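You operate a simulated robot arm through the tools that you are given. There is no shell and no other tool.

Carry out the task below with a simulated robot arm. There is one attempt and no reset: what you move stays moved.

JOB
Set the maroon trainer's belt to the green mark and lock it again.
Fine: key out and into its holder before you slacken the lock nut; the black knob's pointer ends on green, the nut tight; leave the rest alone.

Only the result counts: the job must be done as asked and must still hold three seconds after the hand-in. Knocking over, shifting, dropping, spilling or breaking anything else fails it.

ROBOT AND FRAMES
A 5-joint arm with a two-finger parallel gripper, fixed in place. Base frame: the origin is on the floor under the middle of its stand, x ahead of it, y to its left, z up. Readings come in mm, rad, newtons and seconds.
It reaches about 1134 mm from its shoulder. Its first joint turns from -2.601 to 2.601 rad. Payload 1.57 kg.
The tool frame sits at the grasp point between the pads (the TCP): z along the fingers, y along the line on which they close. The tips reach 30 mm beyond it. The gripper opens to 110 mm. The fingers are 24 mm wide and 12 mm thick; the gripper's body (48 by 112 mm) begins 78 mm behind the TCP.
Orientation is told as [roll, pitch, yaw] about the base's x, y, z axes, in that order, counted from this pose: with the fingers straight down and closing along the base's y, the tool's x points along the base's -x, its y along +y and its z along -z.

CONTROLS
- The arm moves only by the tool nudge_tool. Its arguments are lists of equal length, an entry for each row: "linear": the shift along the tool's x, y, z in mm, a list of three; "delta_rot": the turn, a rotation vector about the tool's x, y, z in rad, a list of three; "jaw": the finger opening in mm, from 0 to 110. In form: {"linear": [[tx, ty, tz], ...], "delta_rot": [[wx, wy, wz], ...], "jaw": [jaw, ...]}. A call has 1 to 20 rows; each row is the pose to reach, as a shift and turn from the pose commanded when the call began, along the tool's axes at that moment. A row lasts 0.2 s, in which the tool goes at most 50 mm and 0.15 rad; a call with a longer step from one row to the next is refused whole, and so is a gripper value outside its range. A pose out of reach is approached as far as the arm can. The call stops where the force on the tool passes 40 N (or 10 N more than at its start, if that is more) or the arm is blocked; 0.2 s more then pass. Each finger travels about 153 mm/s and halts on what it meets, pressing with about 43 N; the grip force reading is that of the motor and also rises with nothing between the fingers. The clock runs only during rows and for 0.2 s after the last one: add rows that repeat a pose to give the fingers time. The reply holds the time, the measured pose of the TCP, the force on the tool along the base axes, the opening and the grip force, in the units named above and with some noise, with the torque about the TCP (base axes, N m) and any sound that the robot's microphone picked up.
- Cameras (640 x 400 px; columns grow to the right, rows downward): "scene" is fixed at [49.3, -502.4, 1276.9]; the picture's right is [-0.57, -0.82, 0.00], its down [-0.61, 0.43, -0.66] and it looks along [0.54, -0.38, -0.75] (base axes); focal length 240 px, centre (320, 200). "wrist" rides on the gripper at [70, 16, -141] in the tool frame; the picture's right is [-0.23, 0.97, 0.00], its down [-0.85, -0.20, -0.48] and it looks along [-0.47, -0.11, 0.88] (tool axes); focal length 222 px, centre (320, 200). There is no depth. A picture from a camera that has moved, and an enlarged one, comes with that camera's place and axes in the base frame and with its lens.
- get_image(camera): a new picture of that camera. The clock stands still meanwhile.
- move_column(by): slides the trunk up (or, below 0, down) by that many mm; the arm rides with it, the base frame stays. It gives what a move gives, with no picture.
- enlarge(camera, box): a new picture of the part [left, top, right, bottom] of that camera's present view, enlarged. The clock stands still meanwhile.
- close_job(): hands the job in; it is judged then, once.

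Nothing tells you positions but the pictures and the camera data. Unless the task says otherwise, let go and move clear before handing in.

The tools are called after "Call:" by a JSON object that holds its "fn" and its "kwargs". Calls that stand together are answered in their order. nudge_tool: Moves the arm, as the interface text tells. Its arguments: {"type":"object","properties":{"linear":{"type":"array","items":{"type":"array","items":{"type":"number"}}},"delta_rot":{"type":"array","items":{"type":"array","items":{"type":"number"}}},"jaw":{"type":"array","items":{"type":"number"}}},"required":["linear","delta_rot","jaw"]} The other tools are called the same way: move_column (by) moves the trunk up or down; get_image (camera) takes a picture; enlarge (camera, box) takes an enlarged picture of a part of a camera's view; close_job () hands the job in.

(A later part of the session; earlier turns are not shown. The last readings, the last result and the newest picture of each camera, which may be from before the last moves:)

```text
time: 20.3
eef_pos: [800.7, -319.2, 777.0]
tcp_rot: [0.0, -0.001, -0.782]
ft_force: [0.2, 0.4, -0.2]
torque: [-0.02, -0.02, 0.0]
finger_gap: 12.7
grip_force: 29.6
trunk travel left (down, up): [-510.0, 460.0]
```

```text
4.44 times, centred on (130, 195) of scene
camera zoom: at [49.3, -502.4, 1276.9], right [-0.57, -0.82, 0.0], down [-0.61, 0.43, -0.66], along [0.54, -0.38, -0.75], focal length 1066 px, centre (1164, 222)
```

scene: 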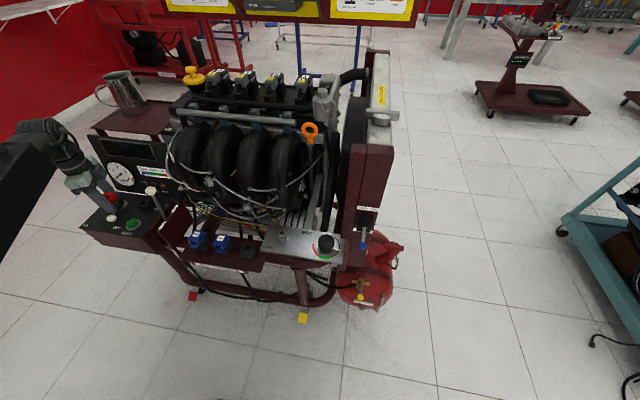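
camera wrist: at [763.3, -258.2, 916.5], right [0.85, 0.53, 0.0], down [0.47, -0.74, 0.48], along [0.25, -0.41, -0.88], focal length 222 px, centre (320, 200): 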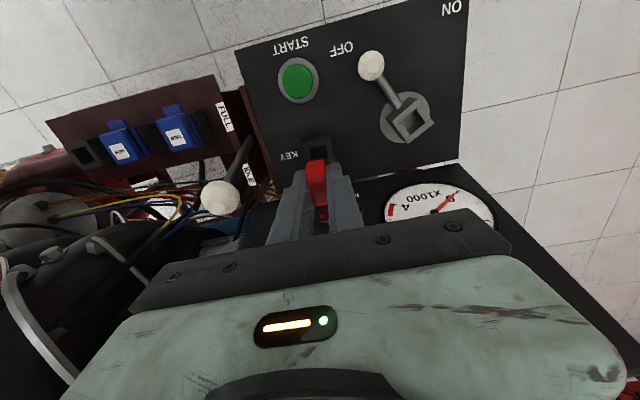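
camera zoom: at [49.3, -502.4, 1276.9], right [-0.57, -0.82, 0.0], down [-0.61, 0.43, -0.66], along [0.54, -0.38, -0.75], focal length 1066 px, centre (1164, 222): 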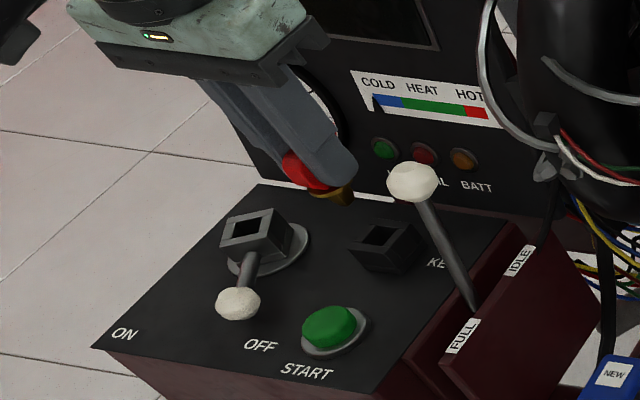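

The holder socket's orientation matches the reference exactly. It's offset by about (-2.3, -1.5) mm in the tool frame, allowing for the holder top being about 4 mm lower, so I'll correct for that.

Call:
{"fn": "nudge_tool", "kwargs": {"linear": [[-1.2, -0.8, 0], [-2.3, -1.45, 0], [-2.3, -1.45, 0]], "delta_rot": [[0, 0, 0], [0, 0, 0], [0, 0, 0]], "jaw": [0, 0, 0]}}

Call:
{"fn": "enlarge", "kwargs": {"camera": "wrist", "box": [288, 125, 352, 165]}}

```text
time: 21.1
eef_pos: [802.2, -322.3, 775.4]
tcp_rot: [0.0, 0.001, -0.784]
ft_force: [0.5, -0.8, -0.2]
torque: [-0.01, 0.0, 0.0]
finger_gap: 12.9
grip_force: 29.9
trunk travel left (down, up): [-510.0, 460.0]
```

```text
10.00 times, centred on (320, 145) of wrist
camera zoom: at [764.4, -261.4, 916.5], right [0.85, 0.53, 0.0], down [0.46, -0.74, 0.48], along [0.25, -0.41, -0.88], focal length 2221 px, centre (320, 750)
```

zoom: 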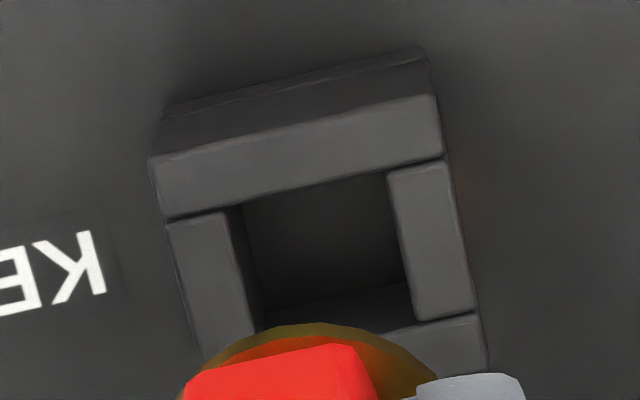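

The lateral match is good and I've overshot slightly along the depth axis. I'll back off about 1 mm and check the scene view for the height comparison.

Call:
{"fn": "nudge_tool", "kwargs": {"linear": [[1.0, 0.2, 0], [1.0, 0.2, 0]], "delta_rot": [[0, 0, 0], [0, 0, 0]], "jaw": [0, 0]}}

Call:
{"fn": "enlarge", "kwargs": {"camera": "wrist", "box": [288, 125, 352, 165]}}

Call:
{"fn": "enlarge", "kwargs": {"camera": "scene", "box": [95, 170, 175, 220]}}

```text
time: 21.7
eef_pos: [801.8, -321.9, 777.5]
tcp_rot: [0.001, 0.0, -0.783]
ft_force: [0.7, -1.4, 0.1]
torque: [0.02, -0.03, 0.01]
finger_gap: 12.7
grip_force: 29.6
trunk travel left (down, up): [-510.0, 460.0]
```

```text
10.00 times, centred on (320, 145) of wrist
camera zoom: at [763.4, -260.6, 916.5], right [0.85, 0.53, 0.0], down [0.46, -0.74, 0.48], along [0.25, -0.41, -0.88], focal length 2221 px, centre (320, 750)
```

zoom: 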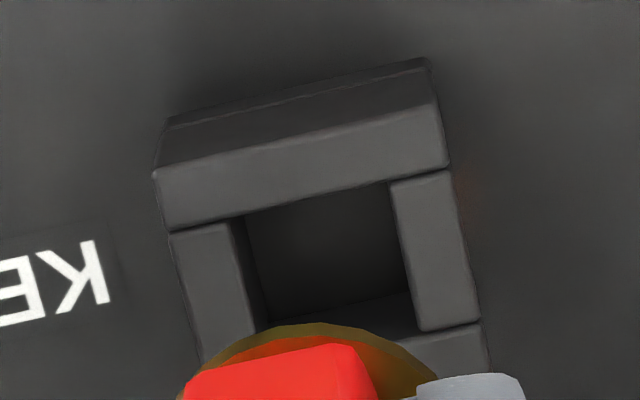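

```text
8.00 times, centred on (135, 195) of scene
camera zoom: at [49.3, -502.4, 1276.9], right [-0.57, -0.82, 0.0], down [-0.61, 0.43, -0.66], along [0.54, -0.38, -0.75], focal length 1919 px, centre (1800, 240)
```

zoom: 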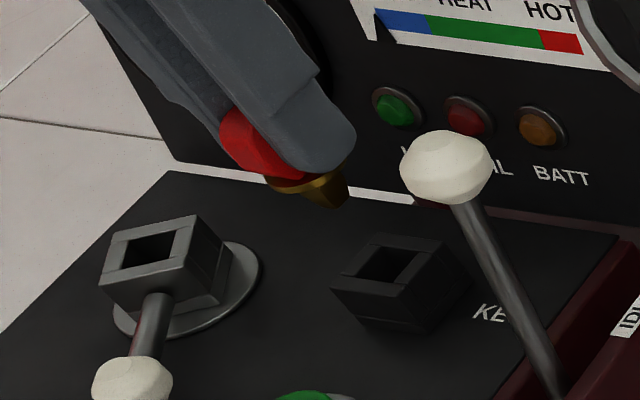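

Call:
{"fn": "enlarge", "kwargs": {"camera": "scene", "box": [118, 180, 158, 210]}}

```text
13.33 times, centred on (138, 195) of scene
camera zoom: at [49.3, -502.4, 1276.9], right [-0.57, -0.82, 0.0], down [-0.61, 0.43, -0.66], along [0.54, -0.38, -0.75], focal length 3198 px, centre (2747, 267)
```

zoom: 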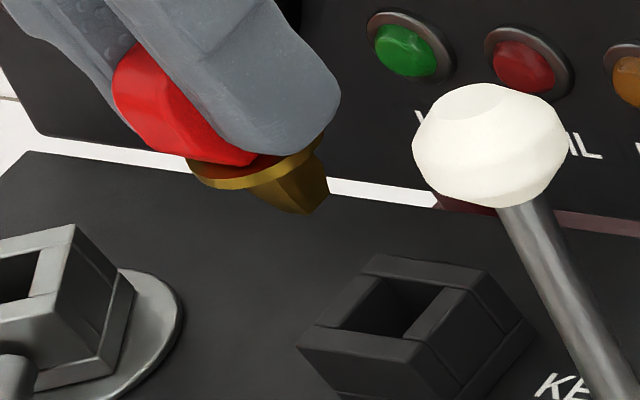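

The alignment looks good from both cameras. I'll lower in steps, watching the force readings.

Call:
{"fn": "move_column", "kwargs": {"by": -25}}

Call:
{"fn": "enlarge", "kwargs": {"camera": "scene", "box": [118, 180, 158, 210]}}

Call:
{"fn": "enlarge", "kwargs": {"camera": "wrist", "box": [288, 125, 352, 165]}}

```text
time: 22.4
eef_pos: [801.2, -321.8, 751.9]
tcp_rot: [0.0, 0.002, -0.782]
ft_force: [-0.2, 0.3, 0.3]
torque: [0.0, -0.01, 0.02]
finger_gap: 12.5
grip_force: 29.1
trunk travel left (down, up): [-485.0, 485.0]
```

```text
13.33 times, centred on (138, 195) of scene
camera zoom: at [49.3, -502.4, 1276.9], right [-0.57, -0.82, 0.0], down [-0.61, 0.43, -0.66], along [0.54, -0.38, -0.75], focal length 3198 px, centre (2747, 267)
```

zoom: 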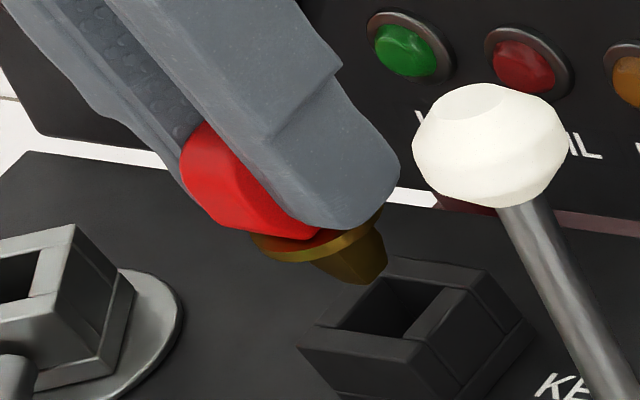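

```text
10.00 times, centred on (320, 145) of wrist
camera zoom: at [763.4, -260.6, 891.4], right [0.85, 0.53, 0.0], down [0.46, -0.74, 0.48], along [0.25, -0.41, -0.88], focal length 2221 px, centre (320, 750)
```

zoom: 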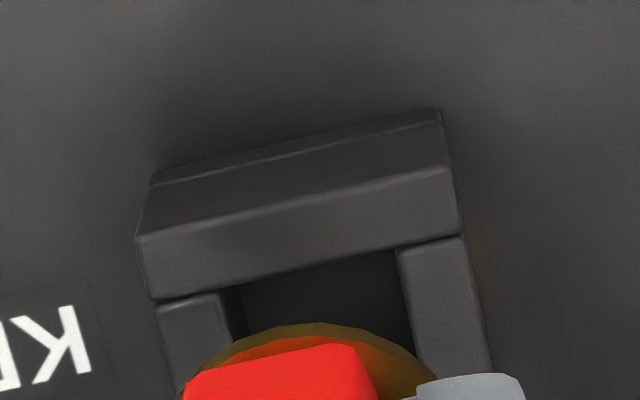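

The tip is still about 12–15 mm above the socket. It's strongly tapered, so there is generous lead-in. I'll keep lowering in small steps.

Call:
{"fn": "move_column", "kwargs": {"by": -10}}

Call:
{"fn": "enlarge", "kwargs": {"camera": "scene", "box": [118, 180, 158, 210]}}

```text
time: 23.0
eef_pos: [801.3, -322.1, 741.5]
tcp_rot: [0.0, 0.001, -0.783]
ft_force: [-0.3, -0.3, -0.1]
torque: [0.01, -0.02, 0.01]
finger_gap: 12.6
grip_force: 29.9
trunk travel left (down, up): [-475.0, 495.0]
```

```text
13.33 times, centred on (138, 195) of scene
camera zoom: at [49.3, -502.4, 1276.9], right [-0.57, -0.82, 0.0], down [-0.61, 0.43, -0.66], along [0.54, -0.38, -0.75], focal length 3198 px, centre (2747, 267)
```

zoom: 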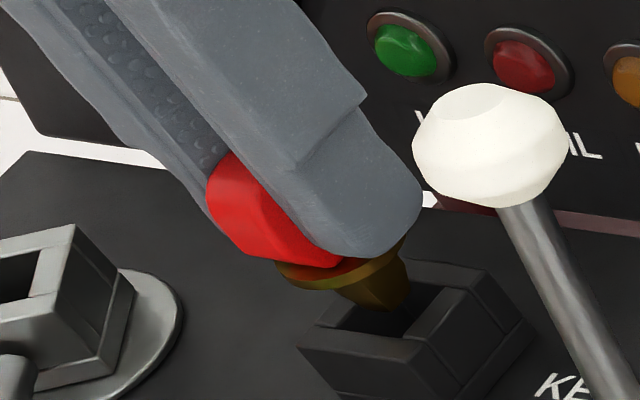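

Call:
{"fn": "move_column", "kwargs": {"by": -5}}

Call:
{"fn": "enlarge", "kwargs": {"camera": "scene", "box": [118, 180, 158, 210]}}

```text
time: 23.5
eef_pos: [801.8, -321.8, 735.8]
tcp_rot: [0.0, 0.0, -0.783]
ft_force: [0.2, -0.3, -0.6]
torque: [0.0, 0.0, 0.0]
finger_gap: 12.8
grip_force: 29.9
trunk travel left (down, up): [-470.0, 500.0]
```

```text
13.33 times, centred on (138, 195) of scene
camera zoom: at [49.3, -502.4, 1276.9], right [-0.57, -0.82, 0.0], down [-0.61, 0.43, -0.66], along [0.54, -0.38, -0.75], focal length 3198 px, centre (2747, 267)
```

zoom: 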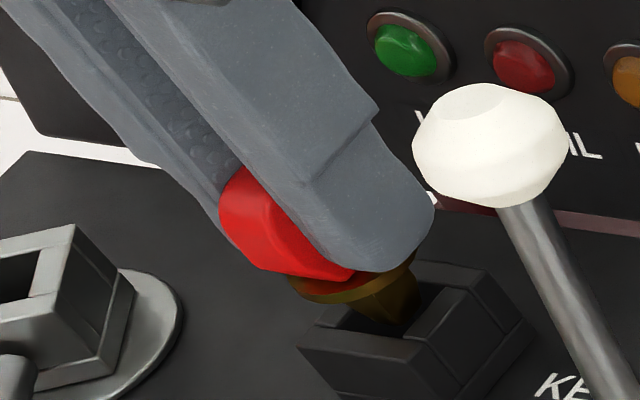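

Call:
{"fn": "move_column", "kwargs": {"by": -4}}

Call:
{"fn": "enlarge", "kwargs": {"camera": "scene", "box": [118, 180, 158, 210]}}

```text
time: 24.1
eef_pos: [801.6, -321.6, 731.6]
tcp_rot: [0.0, -0.002, -0.784]
ft_force: [0.2, 1.2, -0.2]
torque: [-0.03, -0.01, 0.0]
finger_gap: 12.7
grip_force: 29.5
trunk travel left (down, up): [-466.0, 504.0]
```

```text
13.33 times, centred on (138, 195) of scene
camera zoom: at [49.3, -502.4, 1276.9], right [-0.57, -0.82, 0.0], down [-0.61, 0.43, -0.66], along [0.54, -0.38, -0.75], focal length 3198 px, centre (2747, 267)
```

zoom: 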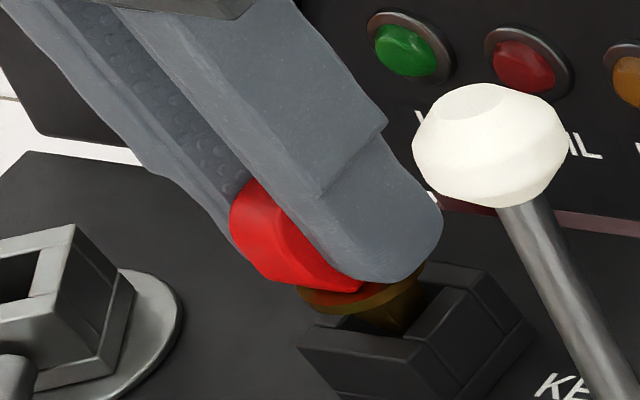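

Call:
{"fn": "move_column", "kwargs": {"by": -4}}

Call:
{"fn": "enlarge", "kwargs": {"camera": "scene", "box": [118, 180, 158, 210]}}

```text
time: 24.6
eef_pos: [801.4, -321.6, 728.5]
tcp_rot: [0.001, 0.0, -0.785]
ft_force: [-0.6, 0.1, -0.6]
torque: [0.0, 0.02, 0.02]
finger_gap: 12.9
grip_force: 29.9
trunk travel left (down, up): [-462.0, 508.0]
```

```text
13.33 times, centred on (138, 195) of scene
camera zoom: at [49.3, -502.4, 1276.9], right [-0.57, -0.82, 0.0], down [-0.61, 0.43, -0.66], along [0.54, -0.38, -0.75], focal length 3198 px, centre (2747, 267)
```

zoom: 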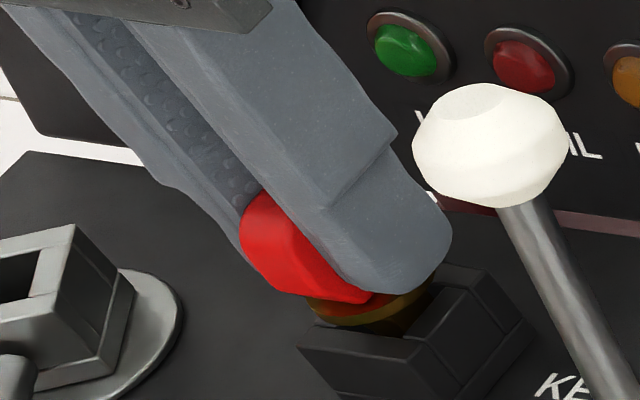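

Call:
{"fn": "move_column", "kwargs": {"by": -3}}

Call:
{"fn": "enlarge", "kwargs": {"camera": "scene", "box": [118, 180, 158, 210]}}

```text
time: 25.1
eef_pos: [800.7, -321.4, 726.9]
tcp_rot: [0.0, -0.001, -0.783]
ft_force: [-0.5, 1.1, -0.6]
torque: [0.02, 0.0, 0.0]
finger_gap: 12.9
grip_force: 29.7
trunk travel left (down, up): [-459.0, 511.0]
```

```text
13.33 times, centred on (138, 195) of scene
camera zoom: at [49.3, -502.4, 1276.9], right [-0.57, -0.82, 0.0], down [-0.61, 0.43, -0.66], along [0.54, -0.38, -0.75], focal length 3198 px, centre (2747, 267)
```

zoom: 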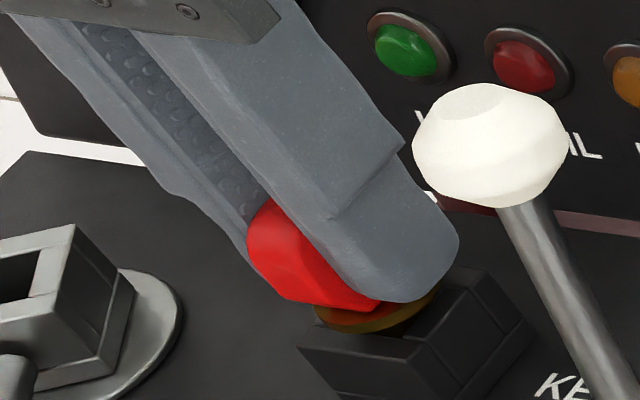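

Call:
{"fn": "move_column", "kwargs": {"by": -2}}

Call:
{"fn": "move_column", "kwargs": {"by": -1.5}}

Call:
{"fn": "enlarge", "kwargs": {"camera": "scene", "box": [118, 180, 158, 210]}}

Call:
{"fn": "enlarge", "kwargs": {"camera": "wrist", "box": [270, 130, 370, 220]}}

```text
time: 25.6
eef_pos: [800.8, -321.2, 723.6]
tcp_rot: [-0.001, 0.002, -0.783]
ft_force: [-0.9, 0.2, 0.1]
torque: [0.01, -0.02, 0.0]
finger_gap: 12.9
grip_force: 29.8
trunk travel left (down, up): [-457.0, 513.0]
```

```text
time: 26.1
eef_pos: [802.0, -321.5, 722.1]
tcp_rot: [-0.001, 0.001, -0.785]
ft_force: [-0.6, -0.9, -0.5]
torque: [0.0, 0.04, -0.02]
finger_gap: 12.7
grip_force: 29.6
trunk travel left (down, up): [-455.0, 515.0]
```

```text
13.33 times, centred on (138, 195) of scene
camera zoom: at [49.3, -502.4, 1276.9], right [-0.57, -0.82, 0.0], down [-0.61, 0.43, -0.66], along [0.54, -0.38, -0.75], focal length 3198 px, centre (2747, 267)
```

zoom: 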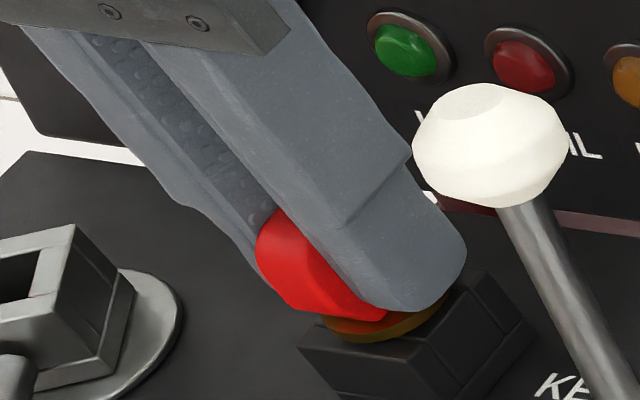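

```text
4.44 times, centred on (320, 175) of wrist
camera zoom: at [763.4, -260.7, 862.0], right [0.85, 0.53, 0.0], down [0.46, -0.74, 0.48], along [0.25, -0.41, -0.88], focal length 987 px, centre (320, 311)
```

zoom: 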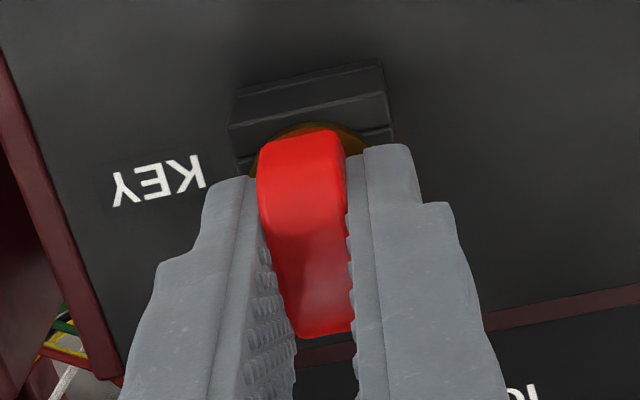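

Call:
{"fn": "move_column", "kwargs": {"by": -1.5}}

Call:
{"fn": "move_column", "kwargs": {"by": -1}}

Call:
{"fn": "enlarge", "kwargs": {"camera": "scene", "box": [118, 180, 158, 210]}}

```text
time: 26.6
eef_pos: [801.5, -321.6, 720.9]
tcp_rot: [0.001, 0.0, -0.785]
ft_force: [0.1, -0.3, 0.3]
torque: [0.0, 0.03, 0.01]
finger_gap: 12.9
grip_force: 29.7
trunk travel left (down, up): [-454.0, 516.0]
```

```text
time: 27.2
eef_pos: [800.5, -320.8, 720.5]
tcp_rot: [0.001, -0.003, -0.784]
ft_force: [3.1, -0.9, 11.8]
torque: [-0.08, -0.14, -0.01]
finger_gap: 13.1
grip_force: 29.5
trunk travel left (down, up): [-453.0, 517.0]
```

```text
13.33 times, centred on (138, 195) of scene
camera zoom: at [49.3, -502.4, 1276.9], right [-0.57, -0.82, 0.0], down [-0.61, 0.43, -0.66], along [0.54, -0.38, -0.75], focal length 3198 px, centre (2747, 267)
```

zoom: 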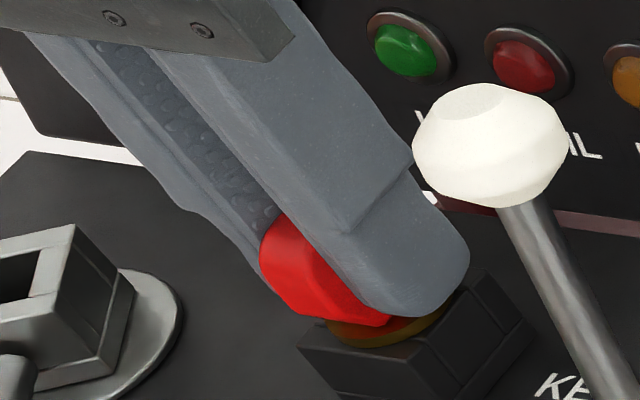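

There is a contact force of about 12 N at a depth consistent with the collar seated on the holder. I'll release the key now.

Call:
{"fn": "nudge_tool", "kwargs": {"linear": [[0, 0, 0], [0, 0, 0], [0, 0, 0], [0, 0, 0]], "delta_rot": [[0, 0, 0], [0, 0, 0], [0, 0, 0], [0, 0, 0]], "jaw": [18, 26, 36, 40]}}

Call:
{"fn": "enlarge", "kwargs": {"camera": "scene", "box": [118, 180, 158, 210]}}

Call:
{"fn": "enlarge", "kwargs": {"camera": "wrist", "box": [270, 130, 370, 220]}}

```text
time: 28.2
eef_pos: [801.7, -322.1, 720.3]
tcp_rot: [0.001, 0.0, -0.783]
ft_force: [0.3, 0.4, 0.7]
torque: [-0.02, -0.03, -0.02]
finger_gap: 40.1
grip_force: 0.0
trunk travel left (down, up): [-453.0, 517.0]
```

```text
13.33 times, centred on (138, 195) of scene
camera zoom: at [49.3, -502.4, 1276.9], right [-0.57, -0.82, 0.0], down [-0.61, 0.43, -0.66], along [0.54, -0.38, -0.75], focal length 3198 px, centre (2747, 267)
```

zoom: 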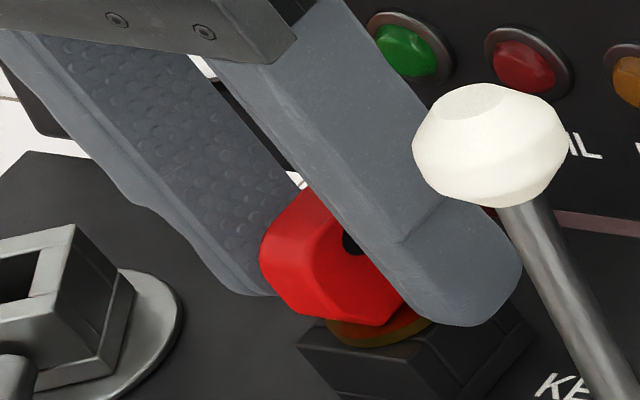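

```text
4.44 times, centred on (320, 175) of wrist
camera zoom: at [763.4, -260.6, 859.5], right [0.85, 0.53, 0.0], down [0.46, -0.74, 0.48], along [0.25, -0.41, -0.88], focal length 987 px, centre (320, 311)
```

zoom: 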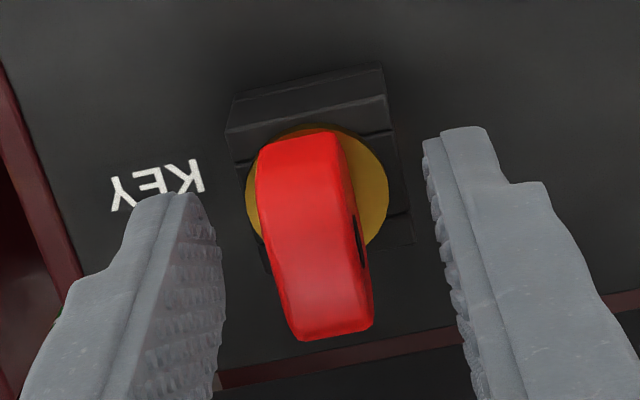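

The key stands in the holder. I'll raise the trunk clear of it.

Call:
{"fn": "move_column", "kwargs": {"by": 15}}

Call:
{"fn": "move_column", "kwargs": {"by": 65}}

Call:
{"fn": "get_image", "kwargs": {"camera": "wrist"}}

Call:
{"fn": "enlarge", "kwargs": {"camera": "scene", "box": [80, 160, 180, 240]}}

Call:
{"fn": "enlarge", "kwargs": {"camera": "wrist", "box": [270, 110, 370, 190]}}

```text
time: 28.8
eef_pos: [800.9, -321.8, 735.2]
tcp_rot: [0.002, 0.0, -0.784]
ft_force: [-0.1, 0.1, 0.0]
torque: [-0.01, 0.03, -0.04]
finger_gap: 40.0
grip_force: 0.0
trunk travel left (down, up): [-468.0, 502.0]
```

```text
time: 29.8
eef_pos: [801.0, -321.6, 799.6]
tcp_rot: [0.001, 0.0, -0.783]
ft_force: [0.6, 0.3, 0.2]
torque: [0.02, -0.01, 0.0]
finger_gap: 39.7
grip_force: 0.1
trunk travel left (down, up): [-533.0, 437.0]
```

```text
taken
camera wrist: at [763.5, -260.6, 939.5], right [0.85, 0.53, 0.0], down [0.46, -0.74, 0.48], along [0.25, -0.41, -0.88], focal length 222 px, centre (320, 200)
```

wrist: 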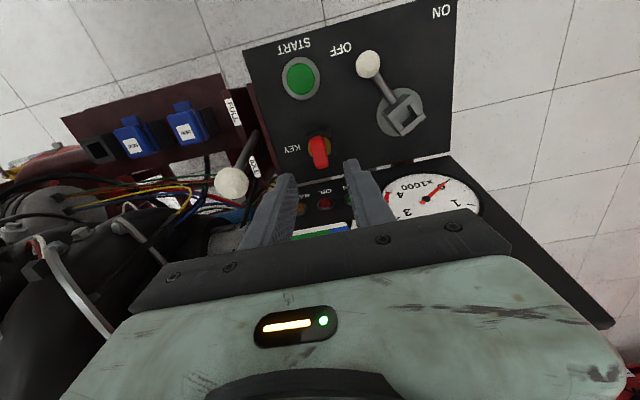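

```text
5.00 times, centred on (130, 200) of scene
camera zoom: at [49.3, -502.4, 1276.9], right [-0.57, -0.82, 0.0], down [-0.61, 0.43, -0.66], along [0.54, -0.38, -0.75], focal length 1199 px, centre (1270, 200)
```

zoom: 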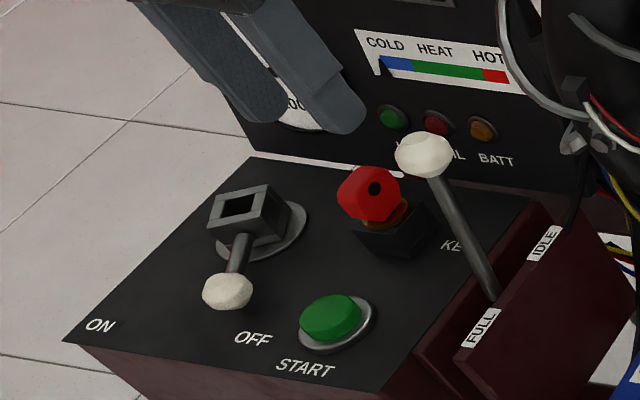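

```text
5.00 times, centred on (320, 150) of wrist
camera zoom: at [763.5, -260.6, 939.5], right [0.85, 0.53, 0.0], down [0.46, -0.74, 0.48], along [0.25, -0.41, -0.88], focal length 1111 px, centre (320, 450)
```

zoom: 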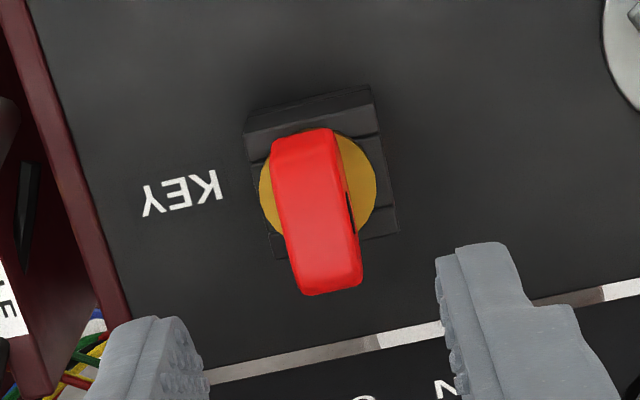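

The key is in its holder and the switch is empty. Next I'll raise the trunk and travel over to the lock nut, which I take to be at about (403, -628, top z≈729).

Call:
{"fn": "move_column", "kwargs": {"by": 150}}

Call:
{"fn": "nudge_tool", "kwargs": {"linear": [[10.7, -40.2, 0], [21.4, -80.4, 0], [32.1, -120.6, 0], [42.8, -160.8, 0], [53.5, -201, 0], [64.2, -241.1, 0], [75, -281.3, 0], [85.7, -321.5, 0], [96.4, -361.7, 0], [107.1, -401.9, 0], [118, -442, 0], [128.7, -482.2, 0], [128.7, -482.2, 0]], "delta_rot": [[0, 0, 0], [0, 0, 0], [0, 0, 0], [0, 0, 0], [0, 0, 0], [0, 0, 0], [0, 0, 0], [0, 0, 0], [0, 0, 0], [0, 0, 0], [0, 0, 0], [0, 0, 0], [0, 0, 0]], "jaw": [70, 100, 110, 110, 110, 110, 110, 110, 110, 110, 110, 110, 110]}}

Call:
{"fn": "get_image", "kwargs": {"camera": "wrist"}}

Call:
{"fn": "get_image", "kwargs": {"camera": "scene"}}

```text
time: 31.6
eef_pos: [801.1, -321.2, 949.2]
tcp_rot: [0.0, 0.001, -0.785]
ft_force: [-0.3, 0.9, 0.0]
torque: [-0.02, 0.02, 0.01]
finger_gap: 40.1
grip_force: 0.1
trunk travel left (down, up): [-683.0, 287.0]
```

```text
time: 34.4
eef_pos: [368.0, -573.1, 950.5]
tcp_rot: [0.0, -0.001, -0.784]
ft_force: [0.4, 0.4, -0.1]
torque: [0.01, -0.03, 0.02]
finger_gap: 110.1
grip_force: 0.0
out of reach, approached as far as the arm can: row 2
trunk travel left (down, up): [-683.0, 287.0]
```

```text
taken
camera wrist: at [329.6, -511.3, 1089.6], right [0.85, 0.53, 0.0], down [0.46, -0.74, 0.48], along [0.25, -0.41, -0.88], focal length 222 px, centre (320, 200)
```

wrist: 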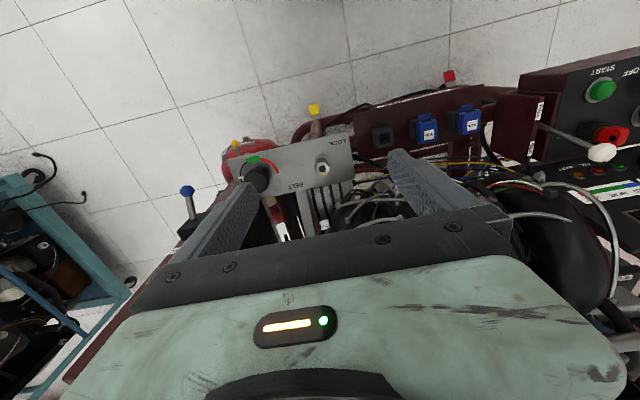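

```text
taken
```

scene: 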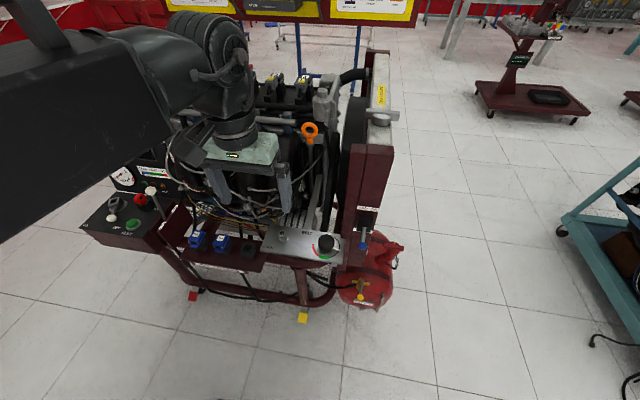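

Call:
{"fn": "enlarge", "kwargs": {"camera": "wrist", "box": [230, 120, 370, 220]}}

Call:
{"fn": "enlarge", "kwargs": {"camera": "wrist", "box": [296, 145, 352, 185]}}

Call:
{"fn": "enlarge", "kwargs": {"camera": "scene", "box": [260, 215, 350, 270]}}

```text
4.00 times, centred on (300, 170) of wrist
camera zoom: at [329.6, -511.3, 1089.6], right [0.85, 0.53, 0.0], down [0.46, -0.74, 0.48], along [0.25, -0.41, -0.88], focal length 888 px, centre (400, 320)
```

zoom: 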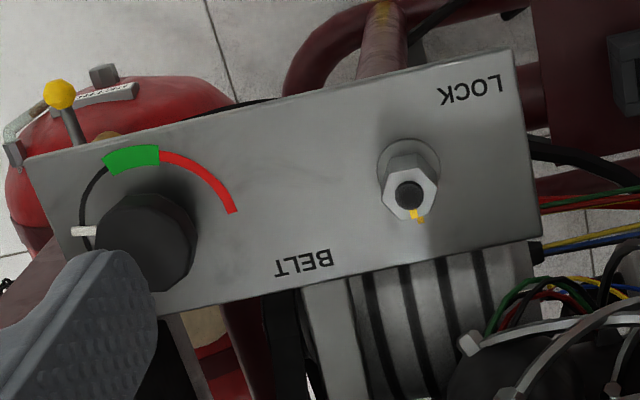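

```text
10.00 times, centred on (324, 165) of wrist
camera zoom: at [329.6, -511.3, 1089.6], right [0.85, 0.53, 0.0], down [0.46, -0.74, 0.48], along [0.25, -0.41, -0.88], focal length 2221 px, centre (280, 550)
```

zoom: 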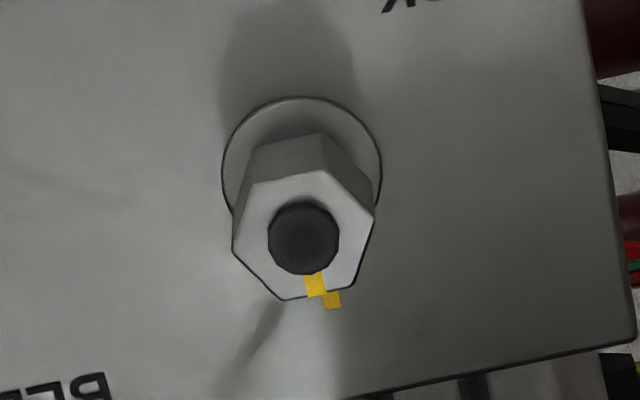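

```text
7.11 times, centred on (305, 242) of scene
camera zoom: at [49.3, -502.4, 1276.9], right [-0.57, -0.82, 0.0], down [-0.61, 0.43, -0.66], along [0.54, -0.38, -0.75], focal length 1705 px, centre (427, -102)
```

zoom: 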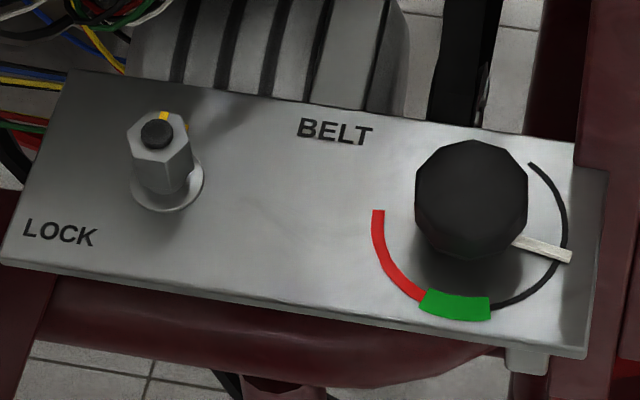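

The plate is clear to read: a hex lock nut (about 21.6 mm across flats, witness marks aligned, axis near (403, -626), top z≈730) and the black knob with its white pointer on the black arc. I'll go above the nut with the fingers lined up to a pair of flats (yaw about -1.31), so I have room to turn counter-clockwise.

Call:
{"fn": "nudge_tool", "kwargs": {"linear": [[-12.6, -2.6, 0], [-25.2, -5.2, 0], [-37.7, -7.9, 0], [-50.3, -10.5, 0], [-62.9, -13.1, 0], [-62.9, -13.1, 0]], "delta_rot": [[0, 0, 0.105], [0, 0, 0.21], [0, 0, 0.315], [0, 0, 0.42], [0, 0, 0.524], [0, 0, 0.524]], "jaw": [100, 90, 80, 70, 70, 70]}}

Call:
{"fn": "get_image", "kwargs": {"camera": "wrist"}}

Call:
{"fn": "get_image", "kwargs": {"camera": "scene"}}

```text
time: 35.8
eef_pos: [404.0, -626.9, 949.9]
tcp_rot: [0.0, -0.001, -1.308]
ft_force: [0.5, -0.4, -1.3]
torque: [0.0, 0.0, 0.02]
finger_gap: 70.1
grip_force: 0.1
trunk travel left (down, up): [-683.0, 287.0]
```

```text
taken
camera wrist: at [403.3, -553.3, 1089.5], right [1.0, 0.03, 0.0], down [0.03, -0.88, 0.48], along [0.02, -0.48, -0.88], focal length 222 px, centre (320, 200)
```

wrist: 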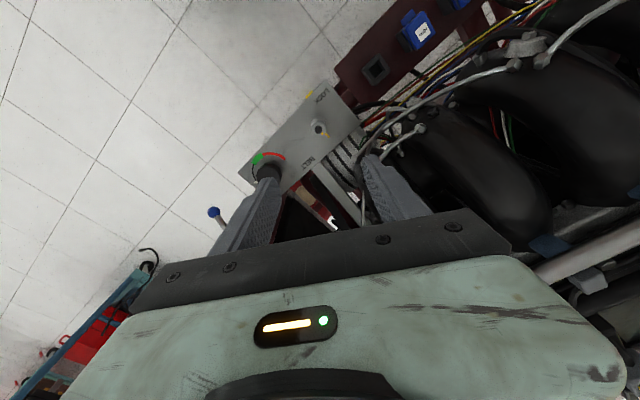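

```text
taken
```

scene: 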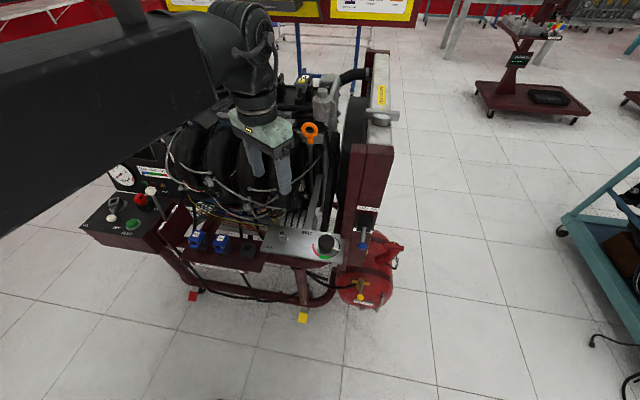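

Call:
{"fn": "enlarge", "kwargs": {"camera": "scene", "box": [190, 120, 340, 260]}}

Call:
{"fn": "enlarge", "kwargs": {"camera": "wrist", "box": [230, 60, 550, 260]}}

```text
2.86 times, centred on (265, 190) of scene
camera zoom: at [49.3, -502.4, 1276.9], right [-0.57, -0.82, 0.0], down [-0.61, 0.43, -0.66], along [0.54, -0.38, -0.75], focal length 685 px, centre (477, 229)
```

zoom: 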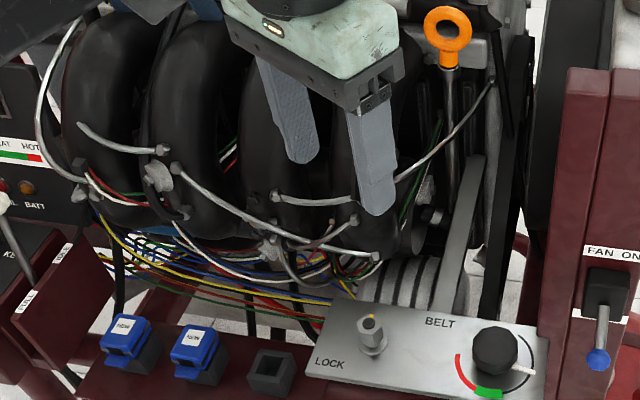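

```text
2.00 times, centred on (390, 160) of wrist
camera zoom: at [403.3, -553.3, 1089.5], right [1.0, 0.03, 0.0], down [0.03, -0.88, 0.48], along [0.02, -0.48, -0.88], focal length 444 px, centre (180, 280)
```

zoom: 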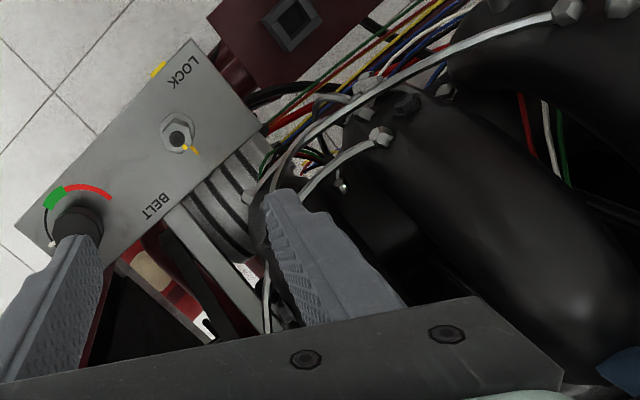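

The intake runner sits about 75 mm behind the nut's axis, so the clearance is adequate but I need to watch it. I'll lower in moderate steps and check the views.

Call:
{"fn": "move_column", "kwargs": {"by": -60}}

Call:
{"fn": "get_image", "kwargs": {"camera": "wrist"}}

Call:
{"fn": "enlarge", "kwargs": {"camera": "scene", "box": [190, 80, 350, 260]}}

```text
time: 36.8
eef_pos: [405.0, -625.9, 889.5]
tcp_rot: [0.0, -0.004, -1.308]
ft_force: [-0.6, -0.1, 0.6]
torque: [-0.02, 0.02, 0.01]
finger_gap: 70.0
grip_force: 0.1
trunk travel left (down, up): [-623.0, 347.0]
```

```text
taken
camera wrist: at [403.1, -553.2, 1029.6], right [1.0, 0.03, 0.0], down [0.03, -0.88, 0.48], along [0.02, -0.48, -0.88], focal length 222 px, centre (320, 200)
```

wrist: 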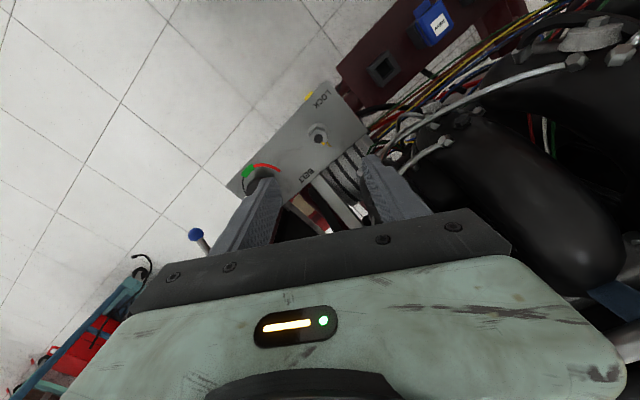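

```text
2.22 times, centred on (270, 170) of scene
camera zoom: at [49.3, -502.4, 1276.9], right [-0.57, -0.82, 0.0], down [-0.61, 0.43, -0.66], along [0.54, -0.38, -0.75], focal length 533 px, centre (431, 267)
```

zoom: 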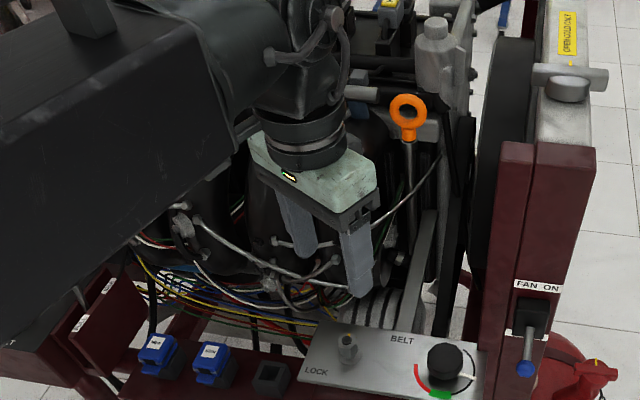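

Clearances look fine. I'll continue down to TCP z≈829 and look at the nut closely.

Call:
{"fn": "move_column", "kwargs": {"by": -60}}

Call:
{"fn": "get_image", "kwargs": {"camera": "wrist"}}

Call:
{"fn": "enlarge", "kwargs": {"camera": "wrist", "box": [280, 110, 360, 170]}}

Call:
{"fn": "enlarge", "kwargs": {"camera": "scene", "box": [190, 80, 350, 260]}}

```text
time: 37.8
eef_pos: [405.5, -625.3, 828.4]
tcp_rot: [-0.001, -0.002, -1.31]
ft_force: [0.0, 0.3, 0.1]
torque: [0.0, 0.01, 0.01]
finger_gap: 70.0
grip_force: 0.0
trunk travel left (down, up): [-563.0, 407.0]
```

```text
taken
camera wrist: at [403.0, -553.3, 969.6], right [1.0, 0.03, 0.0], down [0.03, -0.88, 0.48], along [0.02, -0.48, -0.88], focal length 222 px, centre (320, 200)
```

wrist: 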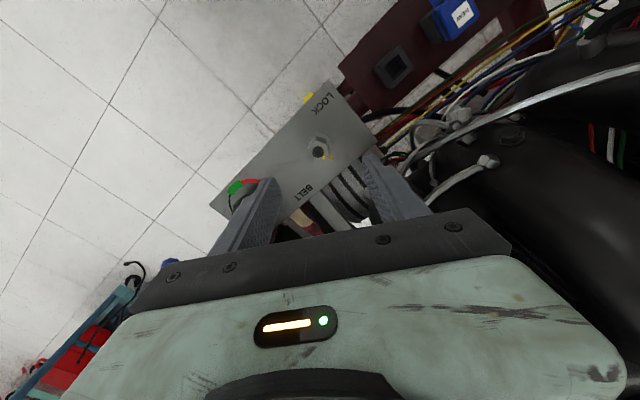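

```text
6.67 times, centred on (320, 140) of wrist
camera zoom: at [403.0, -553.3, 969.6], right [1.0, 0.03, 0.0], down [0.03, -0.88, 0.48], along [0.02, -0.48, -0.88], focal length 1481 px, centre (320, 600)
```

zoom: 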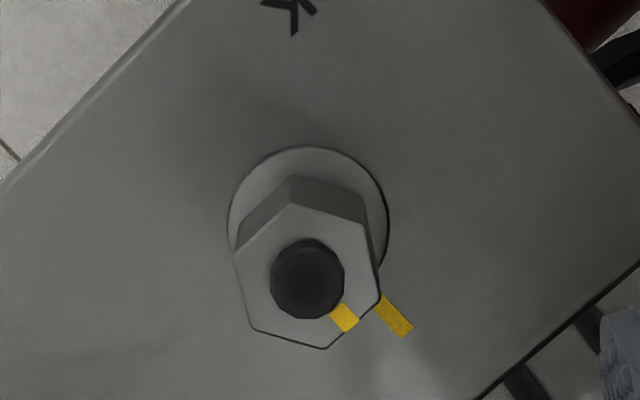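

```text
2.22 times, centred on (270, 170) of scene
camera zoom: at [49.3, -502.4, 1276.9], right [-0.57, -0.82, 0.0], down [-0.61, 0.43, -0.66], along [0.54, -0.38, -0.75], focal length 533 px, centre (431, 267)
```

zoom: 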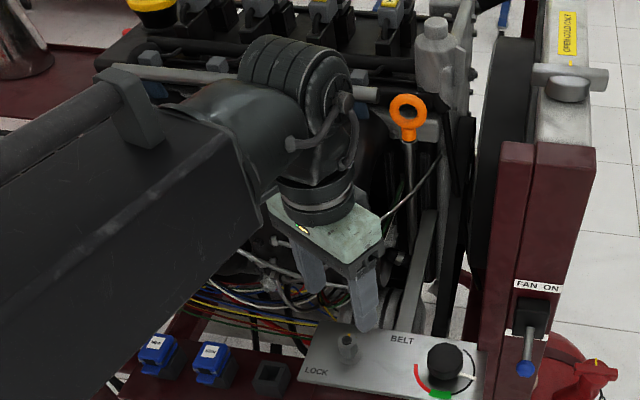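

The nut's flats line up with the planned yaw. I want to calibrate where the point midway between the fingers appears in the wrist image, so I'll zoom on the fingertips.

Call:
{"fn": "enlarge", "kwargs": {"camera": "wrist", "box": [220, 110, 420, 235]}}

```text
3.20 times, centred on (320, 172) of wrist
camera zoom: at [403.0, -553.3, 969.6], right [1.0, 0.03, 0.0], down [0.03, -0.88, 0.48], along [0.02, -0.48, -0.88], focal length 711 px, centre (320, 288)
```

zoom: 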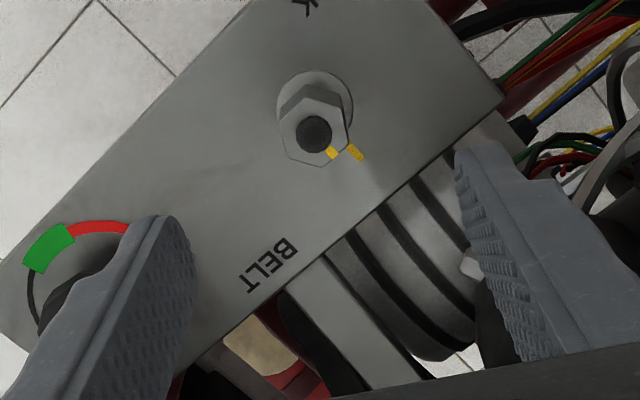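

I'll correct the centering by about (1.0, -2.4) mm in the tool frame, narrow the jaw, lower further, and re-measure.

Call:
{"fn": "nudge_tool", "kwargs": {"linear": [[1.0, -2.4, 0], [1.0, -2.4, 0]], "delta_rot": [[0, 0, 0], [0, 0, 0]], "jaw": [60, 50]}}

Call:
{"fn": "move_column", "kwargs": {"by": -45}}

Call:
{"fn": "enlarge", "kwargs": {"camera": "wrist", "box": [260, 100, 380, 220]}}

Call:
{"fn": "enlarge", "kwargs": {"camera": "scene", "box": [190, 80, 350, 260]}}

```text
time: 38.4
eef_pos: [402.4, -624.4, 829.8]
tcp_rot: [0.001, -0.002, -1.309]
ft_force: [0.4, 0.6, -0.1]
torque: [0.03, -0.02, 0.0]
finger_gap: 50.2
grip_force: 0.0
trunk travel left (down, up): [-563.0, 407.0]
```

```text
time: 39.3
eef_pos: [401.7, -624.8, 785.0]
tcp_rot: [0.0, 0.0, -1.309]
ft_force: [-0.4, 0.2, 0.9]
torque: [-0.01, 0.01, -0.01]
finger_gap: 50.1
grip_force: 0.0
trunk travel left (down, up): [-518.0, 452.0]
```

```text
3.33 times, centred on (320, 160) of wrist
camera zoom: at [399.9, -552.9, 924.5], right [1.0, 0.03, 0.0], down [0.03, -0.88, 0.48], along [0.02, -0.48, -0.88], focal length 740 px, centre (320, 333)
```

zoom: 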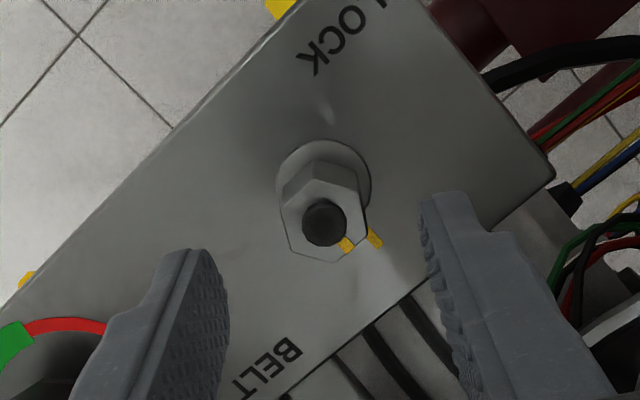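

```text
2.22 times, centred on (270, 170) of scene
camera zoom: at [49.3, -502.4, 1276.9], right [-0.57, -0.82, 0.0], down [-0.61, 0.43, -0.66], along [0.54, -0.38, -0.75], focal length 533 px, centre (431, 267)
```

zoom: 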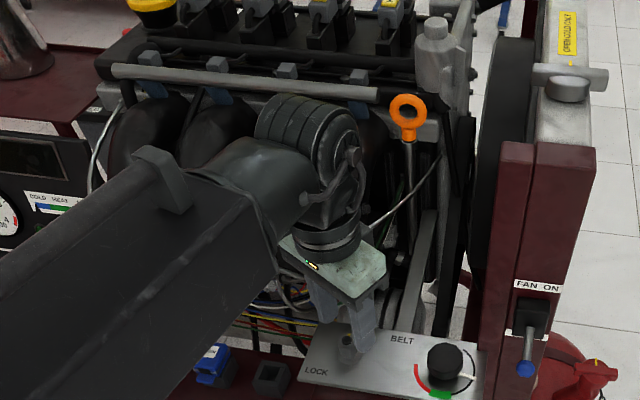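

It's well centered, so I'll lower to grip height (tips about z=706).

Call:
{"fn": "move_column", "kwargs": {"by": -30}}

Call:
{"fn": "enlarge", "kwargs": {"camera": "wrist", "box": [260, 100, 380, 220]}}

```text
time: 40.0
eef_pos: [402.2, -624.1, 755.5]
tcp_rot: [0.001, -0.001, -1.308]
ft_force: [0.3, 0.5, 0.2]
torque: [-0.03, -0.01, -0.01]
finger_gap: 50.0
grip_force: 0.0
trunk travel left (down, up): [-488.0, 482.0]
```

```text
3.33 times, centred on (320, 160) of wrist
camera zoom: at [399.9, -552.9, 894.5], right [1.0, 0.03, 0.0], down [0.03, -0.88, 0.48], along [0.02, -0.48, -0.88], focal length 740 px, centre (320, 333)
```

zoom: 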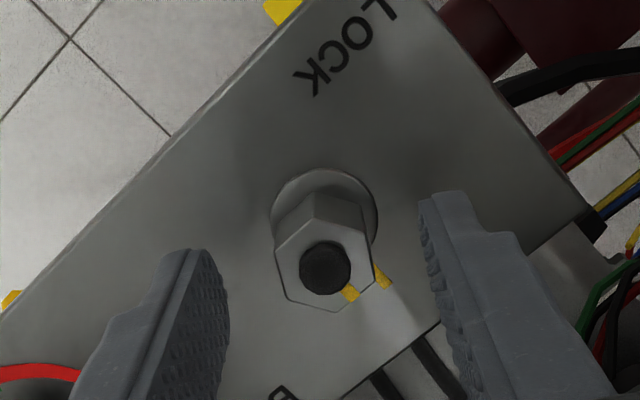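

Call:
{"fn": "move_column", "kwargs": {"by": -18}}

Call:
{"fn": "enlarge", "kwargs": {"camera": "wrist", "box": [260, 120, 380, 240]}}

Call:
{"fn": "enlarge", "kwargs": {"camera": "scene", "box": [230, 170, 330, 260]}}

```text
time: 40.7
eef_pos: [402.2, -624.6, 736.9]
tcp_rot: [0.0, -0.002, -1.309]
ft_force: [0.7, 0.1, -0.7]
torque: [0.0, 0.01, -0.03]
finger_gap: 49.9
grip_force: 0.1
trunk travel left (down, up): [-470.0, 500.0]
```

```text
3.33 times, centred on (320, 180) of wrist
camera zoom: at [399.9, -552.9, 876.5], right [1.0, 0.03, 0.0], down [0.03, -0.88, 0.48], along [0.02, -0.48, -0.88], focal length 740 px, centre (320, 267)
```

zoom: 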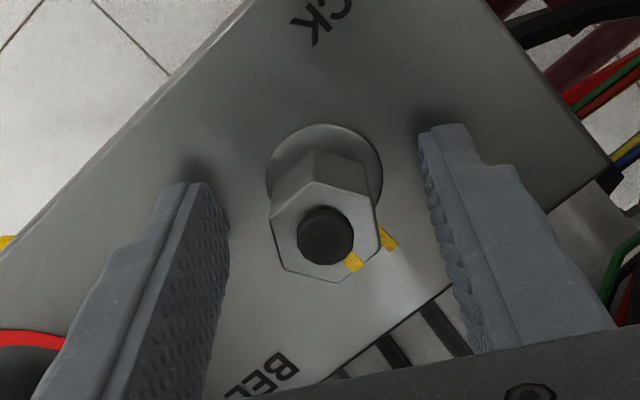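

```text
4.44 times, centred on (280, 215) of scene
camera zoom: at [49.3, -502.4, 1276.9], right [-0.57, -0.82, 0.0], down [-0.61, 0.43, -0.66], along [0.54, -0.38, -0.75], focal length 1066 px, centre (498, 133)
```

zoom: 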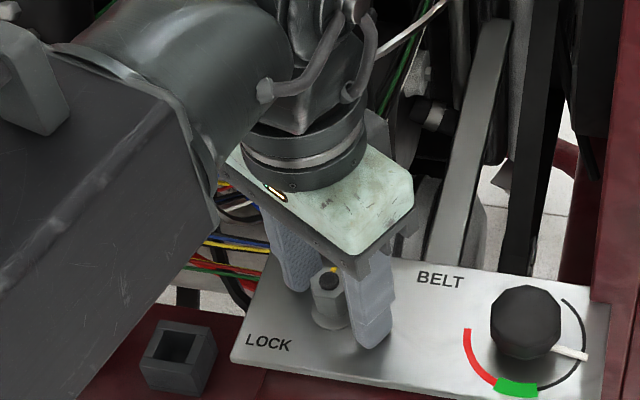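

The fingers straddle the nut with the flats parallel to the pads. Closing now.

Call:
{"fn": "nudge_tool", "kwargs": {"linear": [[0, 0, 0], [0, 0, 0], [0, 0, 0], [0, 0, 0], [0, 0, 0]], "delta_rot": [[0, 0, 0], [0, 0, 0], [0, 0, 0], [0, 0, 0], [0, 0, 0]], "jaw": [38, 28, 20, 0, 0]}}

Call:
{"fn": "enlarge", "kwargs": {"camera": "wrist", "box": [260, 120, 380, 240]}}

```text
time: 41.9
eef_pos: [402.7, -623.9, 736.8]
tcp_rot: [0.002, -0.002, -1.308]
ft_force: [15.4, 0.8, 5.2]
torque: [0.37, -0.18, 0.0]
finger_gap: 21.9
grip_force: 34.9
trunk travel left (down, up): [-470.0, 500.0]
```

```text
3.33 times, centred on (320, 180) of wrist
camera zoom: at [401.2, -552.5, 876.5], right [1.0, 0.03, 0.0], down [0.03, -0.88, 0.48], along [0.02, -0.48, -0.88], focal length 740 px, centre (320, 267)
```

zoom: 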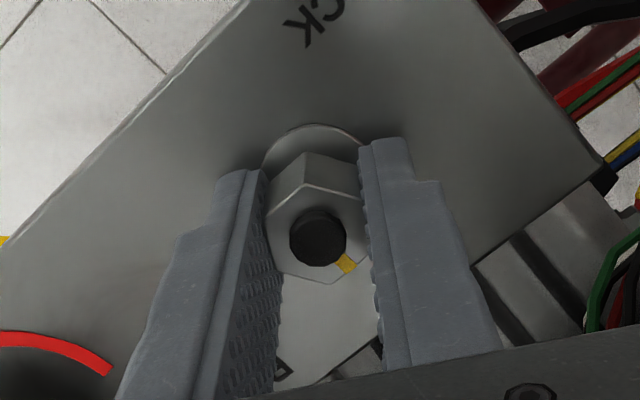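

The nut is gripped (22 mm across flats) with a small side load of 15 N, because the axis is about 1.5 mm further in +x. I'll relieve that before turning.

Call:
{"fn": "nudge_tool", "kwargs": {"linear": [[0, 1.5, 0], [0, 1.5, 0]], "delta_rot": [[0, 0, 0], [0, 0, 0]], "jaw": [0, 0]}}

```text
time: 42.5
eef_pos: [403.7, -624.4, 736.1]
tcp_rot: [0.001, -0.002, -1.307]
ft_force: [11.6, 1.5, 3.5]
torque: [-0.19, -0.37, -0.04]
finger_gap: 21.8
grip_force: 34.8
trunk travel left (down, up): [-470.0, 500.0]
```

Call:
{"fn": "nudge_tool", "kwargs": {"linear": [[0, 1.5, 0], [0, 1.5, 0]], "delta_rot": [[0, 0, 0], [0, 0, 0]], "jaw": [0, 0]}}

Call:
{"fn": "enlarge", "kwargs": {"camera": "wrist", "box": [260, 120, 380, 240]}}

```text
time: 43.1
eef_pos: [404.5, -623.4, 735.5]
tcp_rot: [-0.002, -0.002, -1.309]
ft_force: [0.4, -11.0, 6.5]
torque: [0.69, 0.14, -0.01]
finger_gap: 22.2
grip_force: 34.8
trunk travel left (down, up): [-470.0, 500.0]
```

```text
3.33 times, centred on (320, 180) of wrist
camera zoom: at [401.8, -552.3, 876.4], right [1.0, 0.03, 0.0], down [0.03, -0.88, 0.48], along [0.01, -0.48, -0.88], focal length 740 px, centre (320, 267)
```

zoom: 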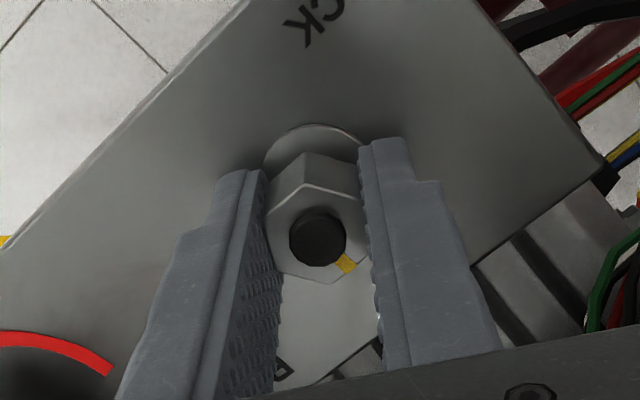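

The side load is nearly gone. I'll turn the nut counter-clockwise a little first, to feel the torque.

Call:
{"fn": "nudge_tool", "kwargs": {"linear": [[-0.8, 0, 0], [-0.8, 0, 0], [-0.8, 0, 0], [-0.8, 0, 0]], "delta_rot": [[0, 0, -0.05], [0, 0, -0.12], [0, 0, -0.2], [0, 0, -0.2]], "jaw": [0, 0, 0, 0]}}

Call:
{"fn": "enlarge", "kwargs": {"camera": "wrist", "box": [260, 120, 380, 240]}}

```text
time: 44.1
eef_pos: [404.3, -624.8, 737.5]
tcp_rot: [0.001, 0.002, -1.109]
ft_force: [-16.1, 6.6, -10.5]
torque: [-0.68, -0.22, -0.02]
finger_gap: 22.2
grip_force: 34.9
trunk travel left (down, up): [-470.0, 500.0]
```

```text
3.33 times, centred on (320, 180) of wrist
camera zoom: at [387.8, -554.4, 876.6], right [0.97, 0.23, 0.0], down [0.2, -0.85, 0.48], along [0.11, -0.47, -0.88], focal length 740 px, centre (320, 267)
```

zoom: 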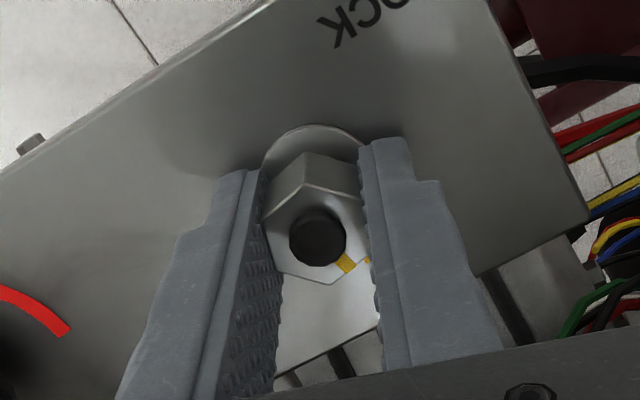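

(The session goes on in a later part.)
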